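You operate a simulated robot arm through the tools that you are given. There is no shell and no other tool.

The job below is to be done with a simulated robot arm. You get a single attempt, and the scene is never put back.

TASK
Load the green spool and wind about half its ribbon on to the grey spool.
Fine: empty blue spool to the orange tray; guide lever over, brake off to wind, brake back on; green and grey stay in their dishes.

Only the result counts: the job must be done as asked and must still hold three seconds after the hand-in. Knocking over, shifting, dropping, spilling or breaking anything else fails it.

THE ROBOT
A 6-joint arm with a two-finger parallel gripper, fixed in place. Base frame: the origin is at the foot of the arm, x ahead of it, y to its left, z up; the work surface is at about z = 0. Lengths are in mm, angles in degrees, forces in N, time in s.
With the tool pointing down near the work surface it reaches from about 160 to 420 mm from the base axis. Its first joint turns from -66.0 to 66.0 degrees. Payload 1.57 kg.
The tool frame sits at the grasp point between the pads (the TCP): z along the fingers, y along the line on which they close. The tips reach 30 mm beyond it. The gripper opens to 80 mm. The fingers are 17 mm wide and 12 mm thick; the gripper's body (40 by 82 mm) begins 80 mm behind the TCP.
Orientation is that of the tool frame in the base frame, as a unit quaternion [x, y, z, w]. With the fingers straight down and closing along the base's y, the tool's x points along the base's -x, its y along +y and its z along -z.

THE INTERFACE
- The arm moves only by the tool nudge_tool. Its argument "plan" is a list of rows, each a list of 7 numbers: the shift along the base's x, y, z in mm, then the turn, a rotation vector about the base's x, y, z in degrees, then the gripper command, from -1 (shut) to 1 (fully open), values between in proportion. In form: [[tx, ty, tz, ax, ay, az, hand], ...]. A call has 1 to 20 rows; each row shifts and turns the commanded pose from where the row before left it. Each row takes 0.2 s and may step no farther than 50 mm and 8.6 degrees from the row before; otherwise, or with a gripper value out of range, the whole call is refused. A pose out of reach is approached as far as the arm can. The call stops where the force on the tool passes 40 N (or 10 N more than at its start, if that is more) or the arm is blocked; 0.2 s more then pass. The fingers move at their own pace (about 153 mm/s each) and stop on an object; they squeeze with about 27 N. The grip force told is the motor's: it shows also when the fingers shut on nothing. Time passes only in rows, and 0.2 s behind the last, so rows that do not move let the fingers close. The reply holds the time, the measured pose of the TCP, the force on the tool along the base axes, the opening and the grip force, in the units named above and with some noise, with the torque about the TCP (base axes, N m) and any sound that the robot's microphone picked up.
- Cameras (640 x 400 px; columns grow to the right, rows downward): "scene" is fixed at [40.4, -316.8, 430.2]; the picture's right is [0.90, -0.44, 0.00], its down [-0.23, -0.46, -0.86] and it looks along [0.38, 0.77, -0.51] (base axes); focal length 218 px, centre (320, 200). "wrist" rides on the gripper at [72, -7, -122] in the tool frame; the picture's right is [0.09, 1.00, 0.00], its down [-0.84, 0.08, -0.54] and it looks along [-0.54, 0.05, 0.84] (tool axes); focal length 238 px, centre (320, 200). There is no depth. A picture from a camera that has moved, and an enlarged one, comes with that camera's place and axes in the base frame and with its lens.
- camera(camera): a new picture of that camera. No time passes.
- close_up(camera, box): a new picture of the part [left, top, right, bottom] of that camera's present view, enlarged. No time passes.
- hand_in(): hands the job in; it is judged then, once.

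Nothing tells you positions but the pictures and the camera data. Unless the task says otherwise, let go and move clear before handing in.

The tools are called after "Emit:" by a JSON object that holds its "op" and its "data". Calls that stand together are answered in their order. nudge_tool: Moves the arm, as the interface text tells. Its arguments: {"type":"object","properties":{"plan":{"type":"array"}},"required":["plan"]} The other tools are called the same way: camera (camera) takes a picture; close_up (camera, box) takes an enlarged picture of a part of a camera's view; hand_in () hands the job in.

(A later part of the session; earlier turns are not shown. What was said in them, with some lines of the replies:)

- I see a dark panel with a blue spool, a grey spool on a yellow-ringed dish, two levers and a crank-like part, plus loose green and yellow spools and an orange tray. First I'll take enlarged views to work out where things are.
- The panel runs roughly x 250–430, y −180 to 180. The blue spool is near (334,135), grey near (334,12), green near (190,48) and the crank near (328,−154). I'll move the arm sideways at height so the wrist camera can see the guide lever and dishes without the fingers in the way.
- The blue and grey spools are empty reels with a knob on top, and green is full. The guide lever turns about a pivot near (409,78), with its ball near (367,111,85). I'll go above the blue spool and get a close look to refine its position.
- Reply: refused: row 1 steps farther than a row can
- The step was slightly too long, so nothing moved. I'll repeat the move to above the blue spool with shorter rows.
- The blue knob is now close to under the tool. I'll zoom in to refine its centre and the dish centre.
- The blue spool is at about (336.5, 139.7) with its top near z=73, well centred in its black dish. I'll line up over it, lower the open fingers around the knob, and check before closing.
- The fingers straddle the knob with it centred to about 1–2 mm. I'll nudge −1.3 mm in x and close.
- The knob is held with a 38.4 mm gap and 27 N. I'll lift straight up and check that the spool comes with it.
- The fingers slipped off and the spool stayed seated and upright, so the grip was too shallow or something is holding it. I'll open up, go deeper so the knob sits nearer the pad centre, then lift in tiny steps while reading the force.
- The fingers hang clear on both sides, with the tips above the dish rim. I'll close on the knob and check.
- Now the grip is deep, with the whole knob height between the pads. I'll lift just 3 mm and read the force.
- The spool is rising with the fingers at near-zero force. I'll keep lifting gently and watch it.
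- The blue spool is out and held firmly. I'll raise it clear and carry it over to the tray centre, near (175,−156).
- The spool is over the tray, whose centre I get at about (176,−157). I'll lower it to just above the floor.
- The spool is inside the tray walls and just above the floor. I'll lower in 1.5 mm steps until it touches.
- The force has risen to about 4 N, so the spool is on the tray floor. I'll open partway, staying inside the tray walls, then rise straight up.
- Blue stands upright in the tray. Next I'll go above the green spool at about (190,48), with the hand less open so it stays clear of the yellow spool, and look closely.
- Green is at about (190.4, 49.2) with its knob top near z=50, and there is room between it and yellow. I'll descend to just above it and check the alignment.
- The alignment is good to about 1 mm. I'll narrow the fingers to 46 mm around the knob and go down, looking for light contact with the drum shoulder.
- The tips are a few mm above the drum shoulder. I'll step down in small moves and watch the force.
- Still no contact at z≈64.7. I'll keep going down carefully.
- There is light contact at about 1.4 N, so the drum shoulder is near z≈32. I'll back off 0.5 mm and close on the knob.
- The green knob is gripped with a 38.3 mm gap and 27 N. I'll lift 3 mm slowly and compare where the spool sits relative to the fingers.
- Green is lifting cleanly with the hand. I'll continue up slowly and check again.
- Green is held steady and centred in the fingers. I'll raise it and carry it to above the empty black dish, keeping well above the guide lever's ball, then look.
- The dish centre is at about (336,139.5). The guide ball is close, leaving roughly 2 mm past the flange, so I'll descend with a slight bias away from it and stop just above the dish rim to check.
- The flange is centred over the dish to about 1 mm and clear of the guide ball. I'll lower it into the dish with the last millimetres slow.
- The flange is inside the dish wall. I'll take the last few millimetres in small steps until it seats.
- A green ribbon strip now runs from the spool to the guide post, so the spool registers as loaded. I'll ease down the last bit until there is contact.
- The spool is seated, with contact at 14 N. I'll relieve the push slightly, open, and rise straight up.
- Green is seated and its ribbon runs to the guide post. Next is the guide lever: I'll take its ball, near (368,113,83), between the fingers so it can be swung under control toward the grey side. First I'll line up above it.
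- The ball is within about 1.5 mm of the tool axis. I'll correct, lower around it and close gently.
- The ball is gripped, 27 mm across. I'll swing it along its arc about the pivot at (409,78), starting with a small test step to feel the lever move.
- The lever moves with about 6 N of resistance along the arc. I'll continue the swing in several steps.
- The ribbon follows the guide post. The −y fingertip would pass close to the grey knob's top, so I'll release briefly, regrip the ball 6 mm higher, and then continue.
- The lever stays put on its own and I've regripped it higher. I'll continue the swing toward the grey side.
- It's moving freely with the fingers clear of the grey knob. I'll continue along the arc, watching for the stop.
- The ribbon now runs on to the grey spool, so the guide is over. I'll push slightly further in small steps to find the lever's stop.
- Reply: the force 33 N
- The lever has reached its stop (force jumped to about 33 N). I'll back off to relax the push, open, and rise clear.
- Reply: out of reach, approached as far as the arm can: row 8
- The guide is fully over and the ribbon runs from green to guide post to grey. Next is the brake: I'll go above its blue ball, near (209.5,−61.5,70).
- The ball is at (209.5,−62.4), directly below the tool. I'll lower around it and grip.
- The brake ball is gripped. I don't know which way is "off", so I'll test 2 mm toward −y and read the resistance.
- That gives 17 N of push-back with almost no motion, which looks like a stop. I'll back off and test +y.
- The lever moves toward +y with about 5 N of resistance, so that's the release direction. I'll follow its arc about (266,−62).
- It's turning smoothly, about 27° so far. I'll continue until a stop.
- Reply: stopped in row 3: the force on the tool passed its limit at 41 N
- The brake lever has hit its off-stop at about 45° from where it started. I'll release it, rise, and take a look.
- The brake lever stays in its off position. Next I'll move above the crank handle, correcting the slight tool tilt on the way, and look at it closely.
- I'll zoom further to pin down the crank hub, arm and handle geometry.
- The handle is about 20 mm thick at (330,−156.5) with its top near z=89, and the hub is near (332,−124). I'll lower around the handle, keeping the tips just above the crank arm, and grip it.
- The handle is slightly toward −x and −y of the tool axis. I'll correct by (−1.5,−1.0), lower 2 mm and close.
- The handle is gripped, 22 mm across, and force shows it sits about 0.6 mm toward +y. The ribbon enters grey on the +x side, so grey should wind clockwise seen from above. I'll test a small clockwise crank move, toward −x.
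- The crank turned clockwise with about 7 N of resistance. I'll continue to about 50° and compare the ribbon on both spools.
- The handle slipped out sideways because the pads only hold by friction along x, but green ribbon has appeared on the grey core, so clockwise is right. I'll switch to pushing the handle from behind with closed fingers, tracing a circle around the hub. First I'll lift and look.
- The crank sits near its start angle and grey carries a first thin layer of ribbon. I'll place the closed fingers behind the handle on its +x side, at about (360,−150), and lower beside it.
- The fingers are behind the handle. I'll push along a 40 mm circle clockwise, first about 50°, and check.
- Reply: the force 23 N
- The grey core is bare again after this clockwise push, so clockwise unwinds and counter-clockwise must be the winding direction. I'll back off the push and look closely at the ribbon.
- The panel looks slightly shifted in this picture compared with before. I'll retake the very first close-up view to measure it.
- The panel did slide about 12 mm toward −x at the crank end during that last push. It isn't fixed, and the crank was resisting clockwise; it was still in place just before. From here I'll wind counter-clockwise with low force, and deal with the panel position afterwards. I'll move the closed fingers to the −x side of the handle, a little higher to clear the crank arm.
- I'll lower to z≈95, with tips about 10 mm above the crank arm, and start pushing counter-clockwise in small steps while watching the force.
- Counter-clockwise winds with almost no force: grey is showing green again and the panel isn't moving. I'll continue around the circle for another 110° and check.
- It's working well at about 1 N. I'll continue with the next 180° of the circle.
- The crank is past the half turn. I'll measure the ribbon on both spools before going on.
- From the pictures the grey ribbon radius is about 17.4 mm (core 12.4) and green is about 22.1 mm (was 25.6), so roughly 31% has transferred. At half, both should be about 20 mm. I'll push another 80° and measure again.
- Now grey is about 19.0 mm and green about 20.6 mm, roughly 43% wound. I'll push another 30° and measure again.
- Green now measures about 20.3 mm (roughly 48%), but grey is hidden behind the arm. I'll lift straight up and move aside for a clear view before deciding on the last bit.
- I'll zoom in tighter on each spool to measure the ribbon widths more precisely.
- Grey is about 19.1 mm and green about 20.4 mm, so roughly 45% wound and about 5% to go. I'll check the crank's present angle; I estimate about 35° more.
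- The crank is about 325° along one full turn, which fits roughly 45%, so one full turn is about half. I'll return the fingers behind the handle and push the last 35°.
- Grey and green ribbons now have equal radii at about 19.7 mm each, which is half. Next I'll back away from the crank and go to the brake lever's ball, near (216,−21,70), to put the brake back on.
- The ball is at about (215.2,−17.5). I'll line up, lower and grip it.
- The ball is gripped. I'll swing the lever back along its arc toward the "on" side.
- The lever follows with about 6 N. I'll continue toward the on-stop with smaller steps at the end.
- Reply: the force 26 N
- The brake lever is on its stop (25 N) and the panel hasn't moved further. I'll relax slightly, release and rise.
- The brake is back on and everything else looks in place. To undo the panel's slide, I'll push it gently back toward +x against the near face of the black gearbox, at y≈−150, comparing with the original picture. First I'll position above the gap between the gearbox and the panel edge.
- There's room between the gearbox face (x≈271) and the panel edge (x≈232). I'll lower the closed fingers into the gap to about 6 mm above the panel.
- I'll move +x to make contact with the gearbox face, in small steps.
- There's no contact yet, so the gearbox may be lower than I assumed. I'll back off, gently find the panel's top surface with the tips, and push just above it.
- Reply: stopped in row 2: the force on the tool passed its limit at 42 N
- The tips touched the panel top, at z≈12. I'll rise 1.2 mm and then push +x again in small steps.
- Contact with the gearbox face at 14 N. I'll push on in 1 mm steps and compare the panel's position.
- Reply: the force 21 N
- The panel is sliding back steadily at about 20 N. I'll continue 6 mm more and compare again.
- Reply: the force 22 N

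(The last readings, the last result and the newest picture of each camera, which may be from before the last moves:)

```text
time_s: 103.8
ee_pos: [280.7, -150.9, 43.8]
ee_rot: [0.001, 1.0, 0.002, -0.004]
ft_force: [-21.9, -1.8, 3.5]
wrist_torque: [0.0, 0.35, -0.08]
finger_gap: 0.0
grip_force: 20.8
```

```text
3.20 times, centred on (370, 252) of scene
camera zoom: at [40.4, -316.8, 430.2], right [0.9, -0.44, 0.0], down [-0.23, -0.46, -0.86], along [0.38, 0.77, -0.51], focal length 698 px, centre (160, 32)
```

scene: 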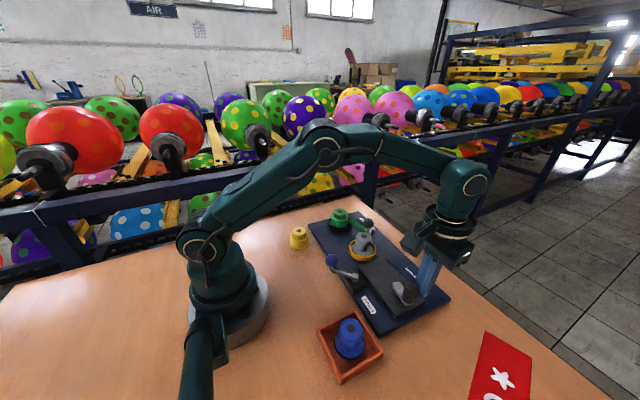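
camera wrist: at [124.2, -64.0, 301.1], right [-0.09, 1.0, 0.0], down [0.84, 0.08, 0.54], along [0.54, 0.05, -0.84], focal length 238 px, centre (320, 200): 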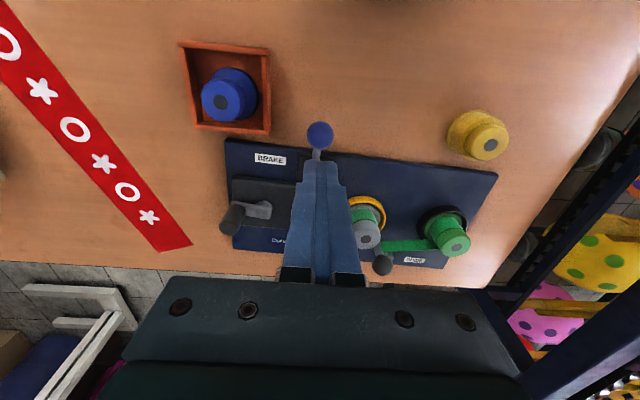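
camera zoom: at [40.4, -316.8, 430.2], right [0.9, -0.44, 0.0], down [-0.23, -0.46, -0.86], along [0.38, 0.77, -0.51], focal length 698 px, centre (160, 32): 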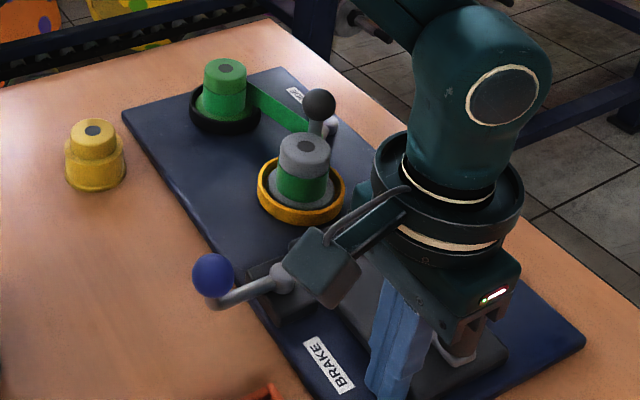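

It's about halfway back: near corner (333,243) against the original (345,240). I'll continue 5 mm more.

Emit:
{"op": "nudge_tool", "data": {"plan": [[1, 0, 0, 0, 0, 0, -1], [1, 0, 0, 0, 0, 0, -1], [1, 0, 0, 0, 0, 0, -1], [1, 0, 0, 0, 0, 0, -1], [1, 0, 0, 0, 0, 0, -1]]}}

Emit:
{"op": "close_up", "data": {"camera": "scene", "box": [280, 260, 480, 385]}}

Emit:
{"op": "close_up", "data": {"camera": "scene", "box": [270, 190, 470, 315]}}

```text
time_s: 105.0
ee_pos: [283.8, -150.4, 42.9]
ee_rot: [0.001, 1.0, 0.003, -0.004]
ft_force: [-22.8, -0.5, 8.6]
wrist_torque: [-0.15, 0.33, -0.02]
finger_gap: 0.0
grip_force: 21.5
```

```text
3.20 times, centred on (380, 322) of scene
camera zoom: at [40.4, -316.8, 430.2], right [0.9, -0.44, 0.0], down [-0.23, -0.46, -0.86], along [0.38, 0.77, -0.51], focal length 698 px, centre (128, -192)
```

zoom: 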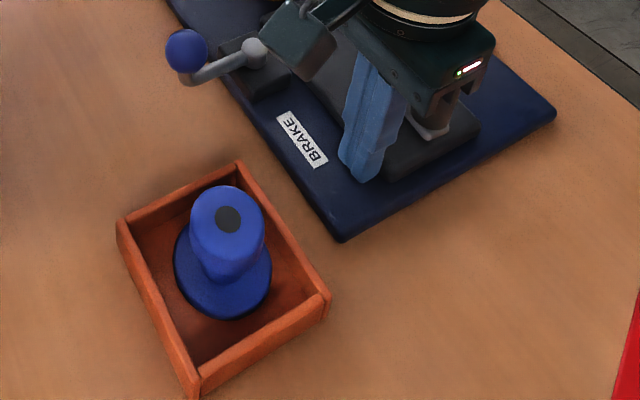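

```text
3.20 times, centred on (370, 252) of scene
camera zoom: at [40.4, -316.8, 430.2], right [0.9, -0.44, 0.0], down [-0.23, -0.46, -0.86], along [0.38, 0.77, -0.51], focal length 698 px, centre (160, 32)
```

zoom: 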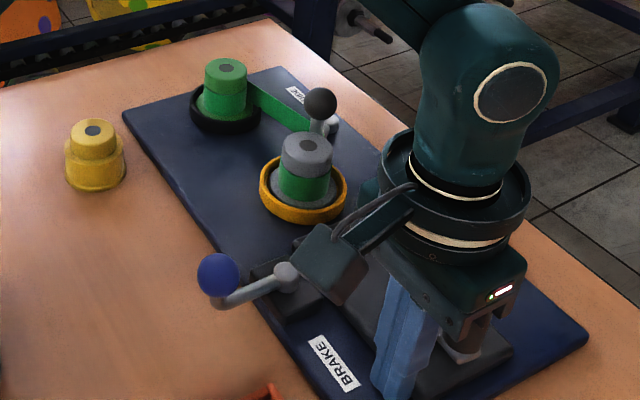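

It's close now: near corner (341,242) against (345,240). I'll compare the far end with the same close-ups taken at the start.

Emit:
{"op": "close_up", "data": {"camera": "scene", "box": [310, 195, 390, 255]}}

Emit:
{"op": "close_up", "data": {"camera": "scene", "box": [325, 245, 435, 325]}}

```text
6.67 times, centred on (350, 225) of scene
camera zoom: at [40.4, -316.8, 430.2], right [0.9, -0.44, 0.0], down [-0.23, -0.46, -0.86], along [0.38, 0.77, -0.51], focal length 1455 px, centre (120, 33)
```

zoom: 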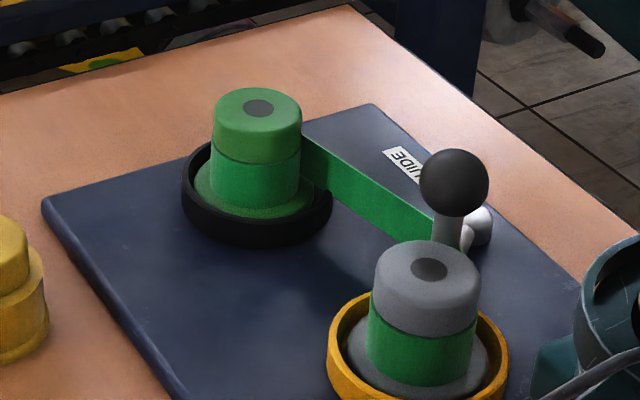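

```text
5.00 times, centred on (380, 285) of scene
camera zoom: at [40.4, -316.8, 430.2], right [0.9, -0.44, 0.0], down [-0.23, -0.46, -0.86], along [0.38, 0.77, -0.51], focal length 1091 px, centre (20, -225)
```

zoom: 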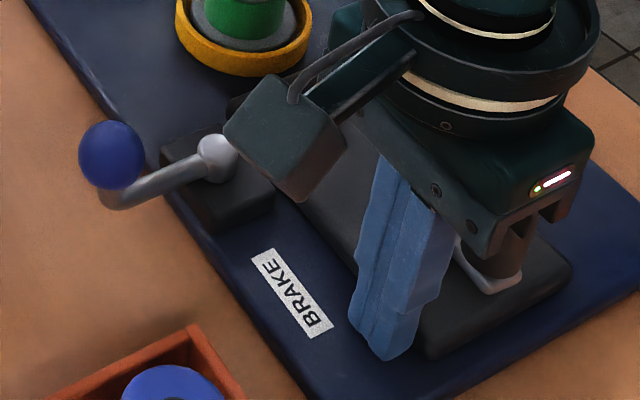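

The remaining offset is about 3 mm at the brake end and about 1–2 mm at the far end. I'll push 3 mm more.

Emit:
{"op": "nudge_tool", "data": {"plan": [[1, 0, 0, 0, 0, 0, -1], [1, 0, 0, 0, 0, 0, -1], [1, 0, 0, 0, 0, 0, -1]]}}

Emit:
{"op": "close_up", "data": {"camera": "scene", "box": [280, 260, 480, 385]}}

Emit:
{"op": "close_up", "data": {"camera": "scene", "box": [325, 245, 435, 325]}}

Emit:
{"op": "close_up", "data": {"camera": "scene", "box": [310, 195, 390, 255]}}

```text
time_s: 105.8
ee_pos: [287.0, -150.2, 42.4]
ee_rot: [0.0, 1.0, 0.002, -0.004]
ft_force: [-22.1, -2.3, 6.0]
wrist_torque: [0.13, 0.36, -0.03]
finger_gap: 0.0
grip_force: 21.4
```

```text
3.20 times, centred on (380, 322) of scene
camera zoom: at [40.4, -316.8, 430.2], right [0.9, -0.44, 0.0], down [-0.23, -0.46, -0.86], along [0.38, 0.77, -0.51], focal length 698 px, centre (128, -192)
```

zoom: 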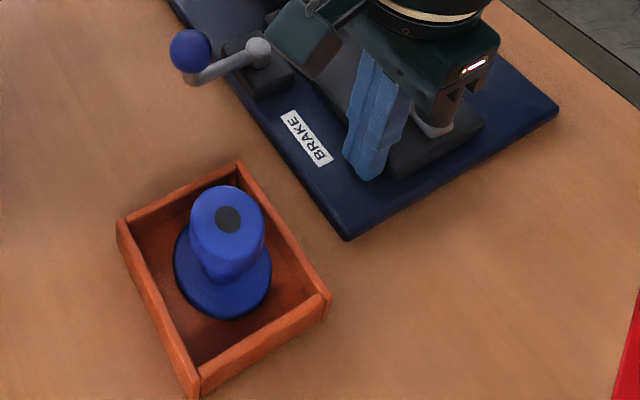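

```text
5.00 times, centred on (380, 285) of scene
camera zoom: at [40.4, -316.8, 430.2], right [0.9, -0.44, 0.0], down [-0.23, -0.46, -0.86], along [0.38, 0.77, -0.51], focal length 1091 px, centre (20, -225)
```

zoom: 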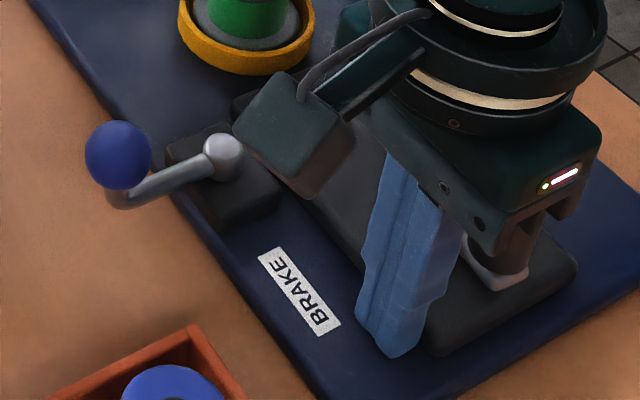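

```text
6.67 times, centred on (350, 225) of scene
camera zoom: at [40.4, -316.8, 430.2], right [0.9, -0.44, 0.0], down [-0.23, -0.46, -0.86], along [0.38, 0.77, -0.51], focal length 1455 px, centre (120, 33)
```

zoom: 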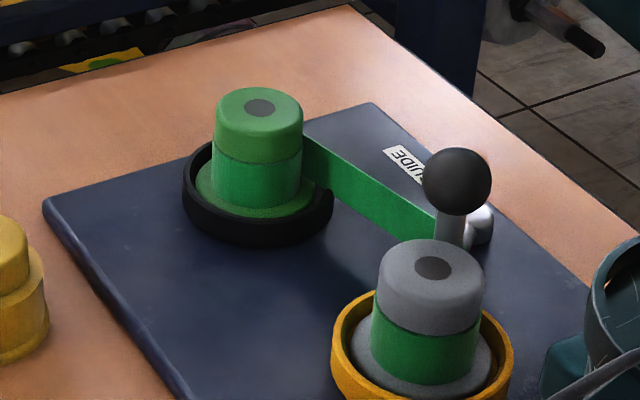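

The panel now matches its original place to within about a millimetre at both ends: brake pivot (223,157), near corner (346,240) and right corner (559,110). I'll back off and rise straight up.

Emit:
{"op": "nudge_tool", "data": {"plan": [[-2, 0, 0, 0, 0, 0, -1], [-3, 0, 0, 0, 0, 0, -1], [-3, 0, 0, 0, 0, 0, -1], [0, 0, 15, 0, 0, 0, -1], [0, 0, 30, 0, 0, 0, -1], [0, 0, 40, 0, 0, 0, -1], [-10, 10, 30, 0, 0, 0, -1], [-15, 20, 30, 0, 0, 0, -1], [0, 0, 0, 0, 0, 0, -1]]}}

Emit:
{"op": "camera", "data": {"camera": "scene"}}

Emit:
{"op": "camera", "data": {"camera": "wrist"}}

Emit:
{"op": "close_up", "data": {"camera": "scene", "box": [270, 190, 470, 315]}}

Emit:
{"op": "close_up", "data": {"camera": "scene", "box": [280, 260, 480, 385]}}

```text
time_s: 107.8
ee_pos: [254.1, -120.2, 187.8]
ee_rot: [0.0, 1.0, 0.001, -0.001]
ft_force: [-0.3, 0.4, 0.7]
wrist_torque: [-0.01, 0.0, 0.01]
finger_gap: 0.2
grip_force: 21.4
```

```text
taken
```

scene: 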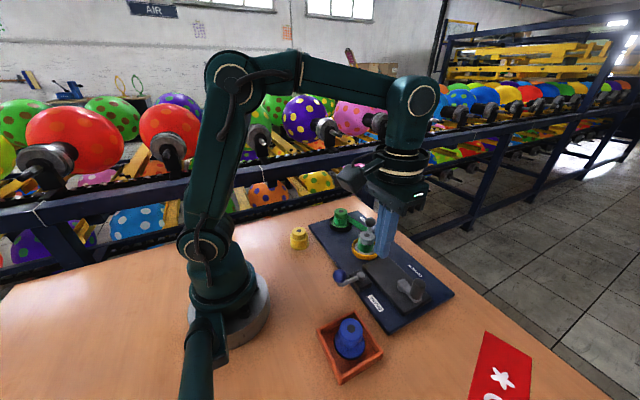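

```text
taken
camera wrist: at [183.1, -126.3, 309.4], right [-0.09, 1.0, 0.0], down [0.84, 0.08, 0.54], along [0.54, 0.05, -0.84], focal length 238 px, centre (320, 200)
```

wrist: 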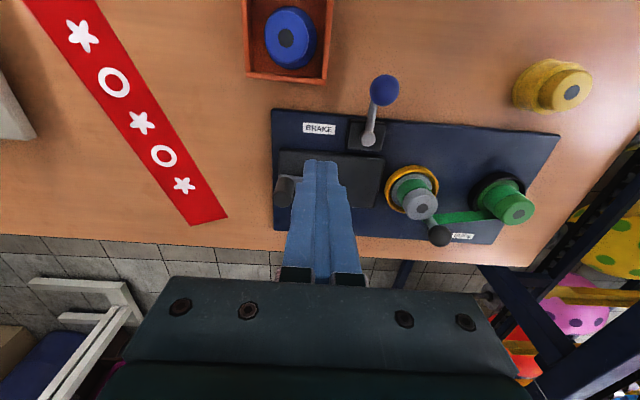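

```text
3.20 times, centred on (370, 252) of scene
camera zoom: at [40.4, -316.8, 430.2], right [0.9, -0.44, 0.0], down [-0.23, -0.46, -0.86], along [0.38, 0.77, -0.51], focal length 698 px, centre (160, 32)
```

zoom: 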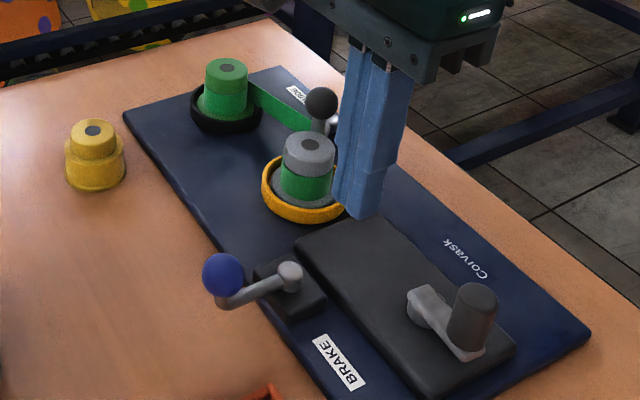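

```text
3.20 times, centred on (380, 322) of scene
camera zoom: at [40.4, -316.8, 430.2], right [0.9, -0.44, 0.0], down [-0.23, -0.46, -0.86], along [0.38, 0.77, -0.51], focal length 698 px, centre (128, -192)
```

zoom: 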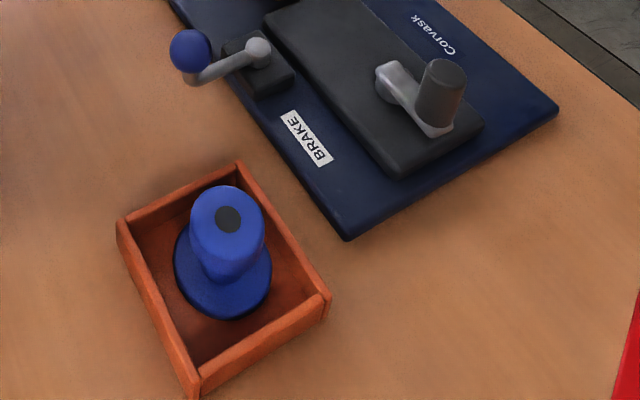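

The panel, tray, brake and yellow spool all match their starting positions. I'll move the arm clear, back near its start pose, and do a final check of the spools, ribbon and levers.

Emit:
{"op": "nudge_tool", "data": {"plan": [[-10, 8, 30, 0, 0, 0, -1], [-10, 8, 30, 0, 0, 0, -1], [-11, 8, 30, 0, 0, 0, -1], [-11, 8, 30, 0, 0, 0, 0], [0, 0, 0, 0, 0, 0, 1], [0, 0, 0, 0, 0, 0, 1], [0, 0, 0, 0, 0, 0, 1]]}}

Emit:
{"op": "close_up", "data": {"camera": "scene", "box": [310, 195, 390, 255]}}

Emit:
{"op": "close_up", "data": {"camera": "wrist", "box": [240, 60, 500, 222]}}

Emit:
{"op": "close_up", "data": {"camera": "scene", "box": [330, 205, 354, 230]}}

Emit:
{"op": "close_up", "data": {"camera": "scene", "box": [353, 226, 377, 256]}}

Emit:
{"op": "camera", "data": {"camera": "scene"}}

```text
time_s: 109.5
ee_pos: [214.1, -88.0, 308.9]
ee_rot: [0.001, 1.0, 0.0, 0.0]
ft_force: [0.0, 0.0, 0.3]
wrist_torque: [0.03, -0.04, 0.01]
finger_gap: 79.9
grip_force: 0.1
```

```text
6.67 times, centred on (350, 225) of scene
camera zoom: at [40.4, -316.8, 430.2], right [0.9, -0.44, 0.0], down [-0.23, -0.46, -0.86], along [0.38, 0.77, -0.51], focal length 1455 px, centre (120, 33)
```

zoom: 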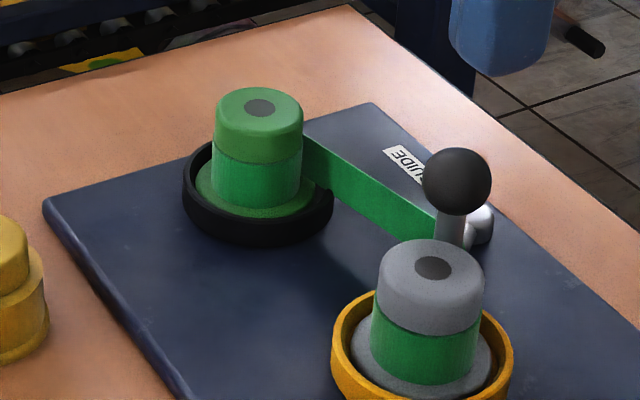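

```text
2.46 times, centred on (370, 141) of wrist
camera zoom: at [142.0, -94.8, 430.5], right [-0.09, 1.0, 0.0], down [0.84, 0.08, 0.54], along [0.54, 0.05, -0.84], focal length 587 px, centre (197, 345)
```

zoom: 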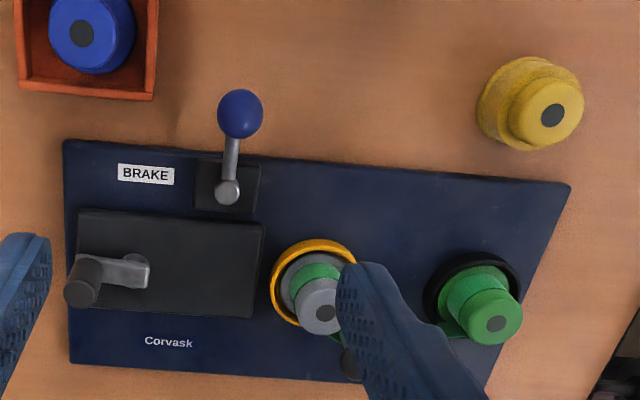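

```text
16.00 times, centred on (342, 218) of scene
camera zoom: at [40.4, -316.8, 430.2], right [0.9, -0.44, 0.0], down [-0.23, -0.46, -0.86], along [0.38, 0.77, -0.51], focal length 3492 px, centre (-32, -80)
```

zoom: 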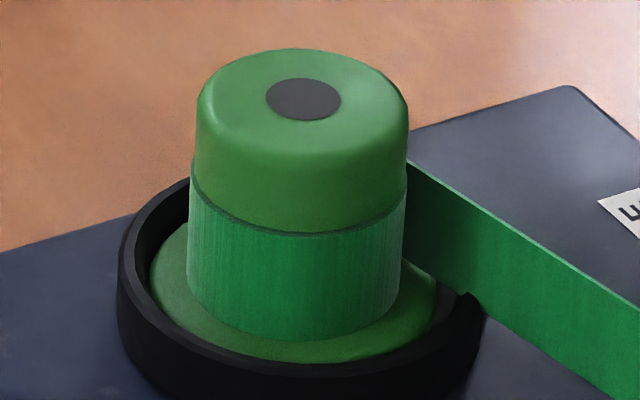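

```text
13.33 times, centred on (365, 241) of scene
camera zoom: at [40.4, -316.8, 430.2], right [0.9, -0.44, 0.0], down [-0.23, -0.46, -0.86], along [0.38, 0.77, -0.51], focal length 2910 px, centre (-280, -347)
```

zoom: 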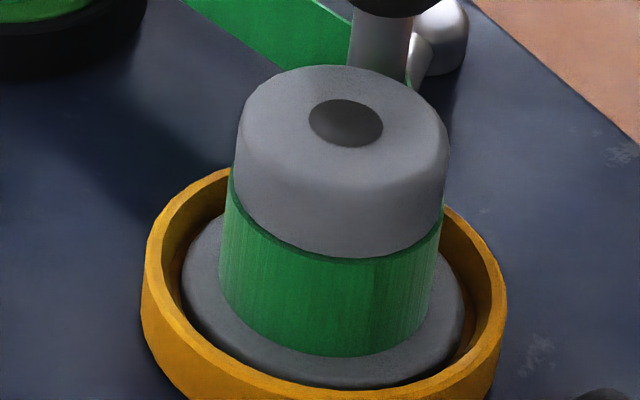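

```text
taken
```

scene: 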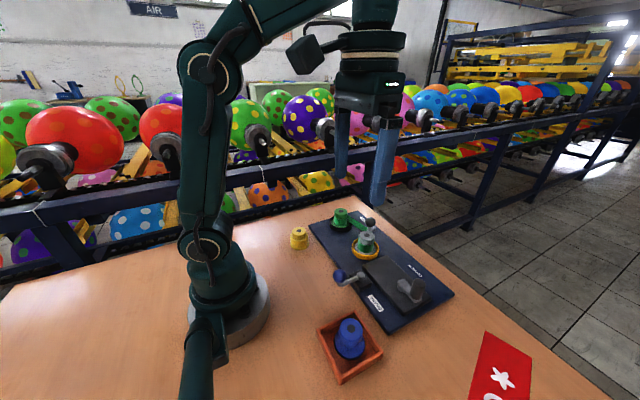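

Everything checks out in the last pictures:
- **Blue:** it stands in the orange tray.
- **Green and grey:** both sit in their dishes with equal ribbon radii, so about half is wound.
- **Levers:** the guide is fully over and the brake is back on its stop.
- **Panel:** it is back within about 1 mm of its original place.
- **Arm:** it is open and clear of everything.

I'm handing the job in.

Emit:
{"op": "hand_in", "data": {}}

```text
The job is handed in.
```

I handed the job in with every step done, but the winder panel got shifted along the way and had to be pushed back. I don't know how the judge will treat that.

**Final state, from the last pictures:**
- **Blue spool:** it stands upright in the orange tray.
- **Green spool:** it is seated in the black dish, with its ribbon running past the guide post to the grey spool.
- **Grey spool:** it is in its yellow dish. Green and grey now carry equal ribbon radii, about 19.7 mm each. I judged "half" from that and from about one full crank turn.
- **Levers:** the guide is fully over to its stop. The brake was off for winding and is back on its stop.
- **Arm:** it is open and clear, back near its start pose.

**What went wrong:**
- **Panel slid:** I first pushed the crank clockwise, which was the wrong way. The crank resisted, and the panel, which is not fixed down, turned about 3° and slid up to about 20 mm at the crank end. After winding counter-clockwise and setting the brake, I pushed it back. It matches the starting pictures to about 1 mm, but it did move during the job.
- **Grips slipped:** my first grip on the blue spool slipped off, and so did my grip on the crank handle. Nothing fell or tipped.
- **Force limit:** two moves hit the 40 N limit and stopped: the brake's off-stop, and a downward touch on the panel while I was pushing it back. I saw no damage from either.
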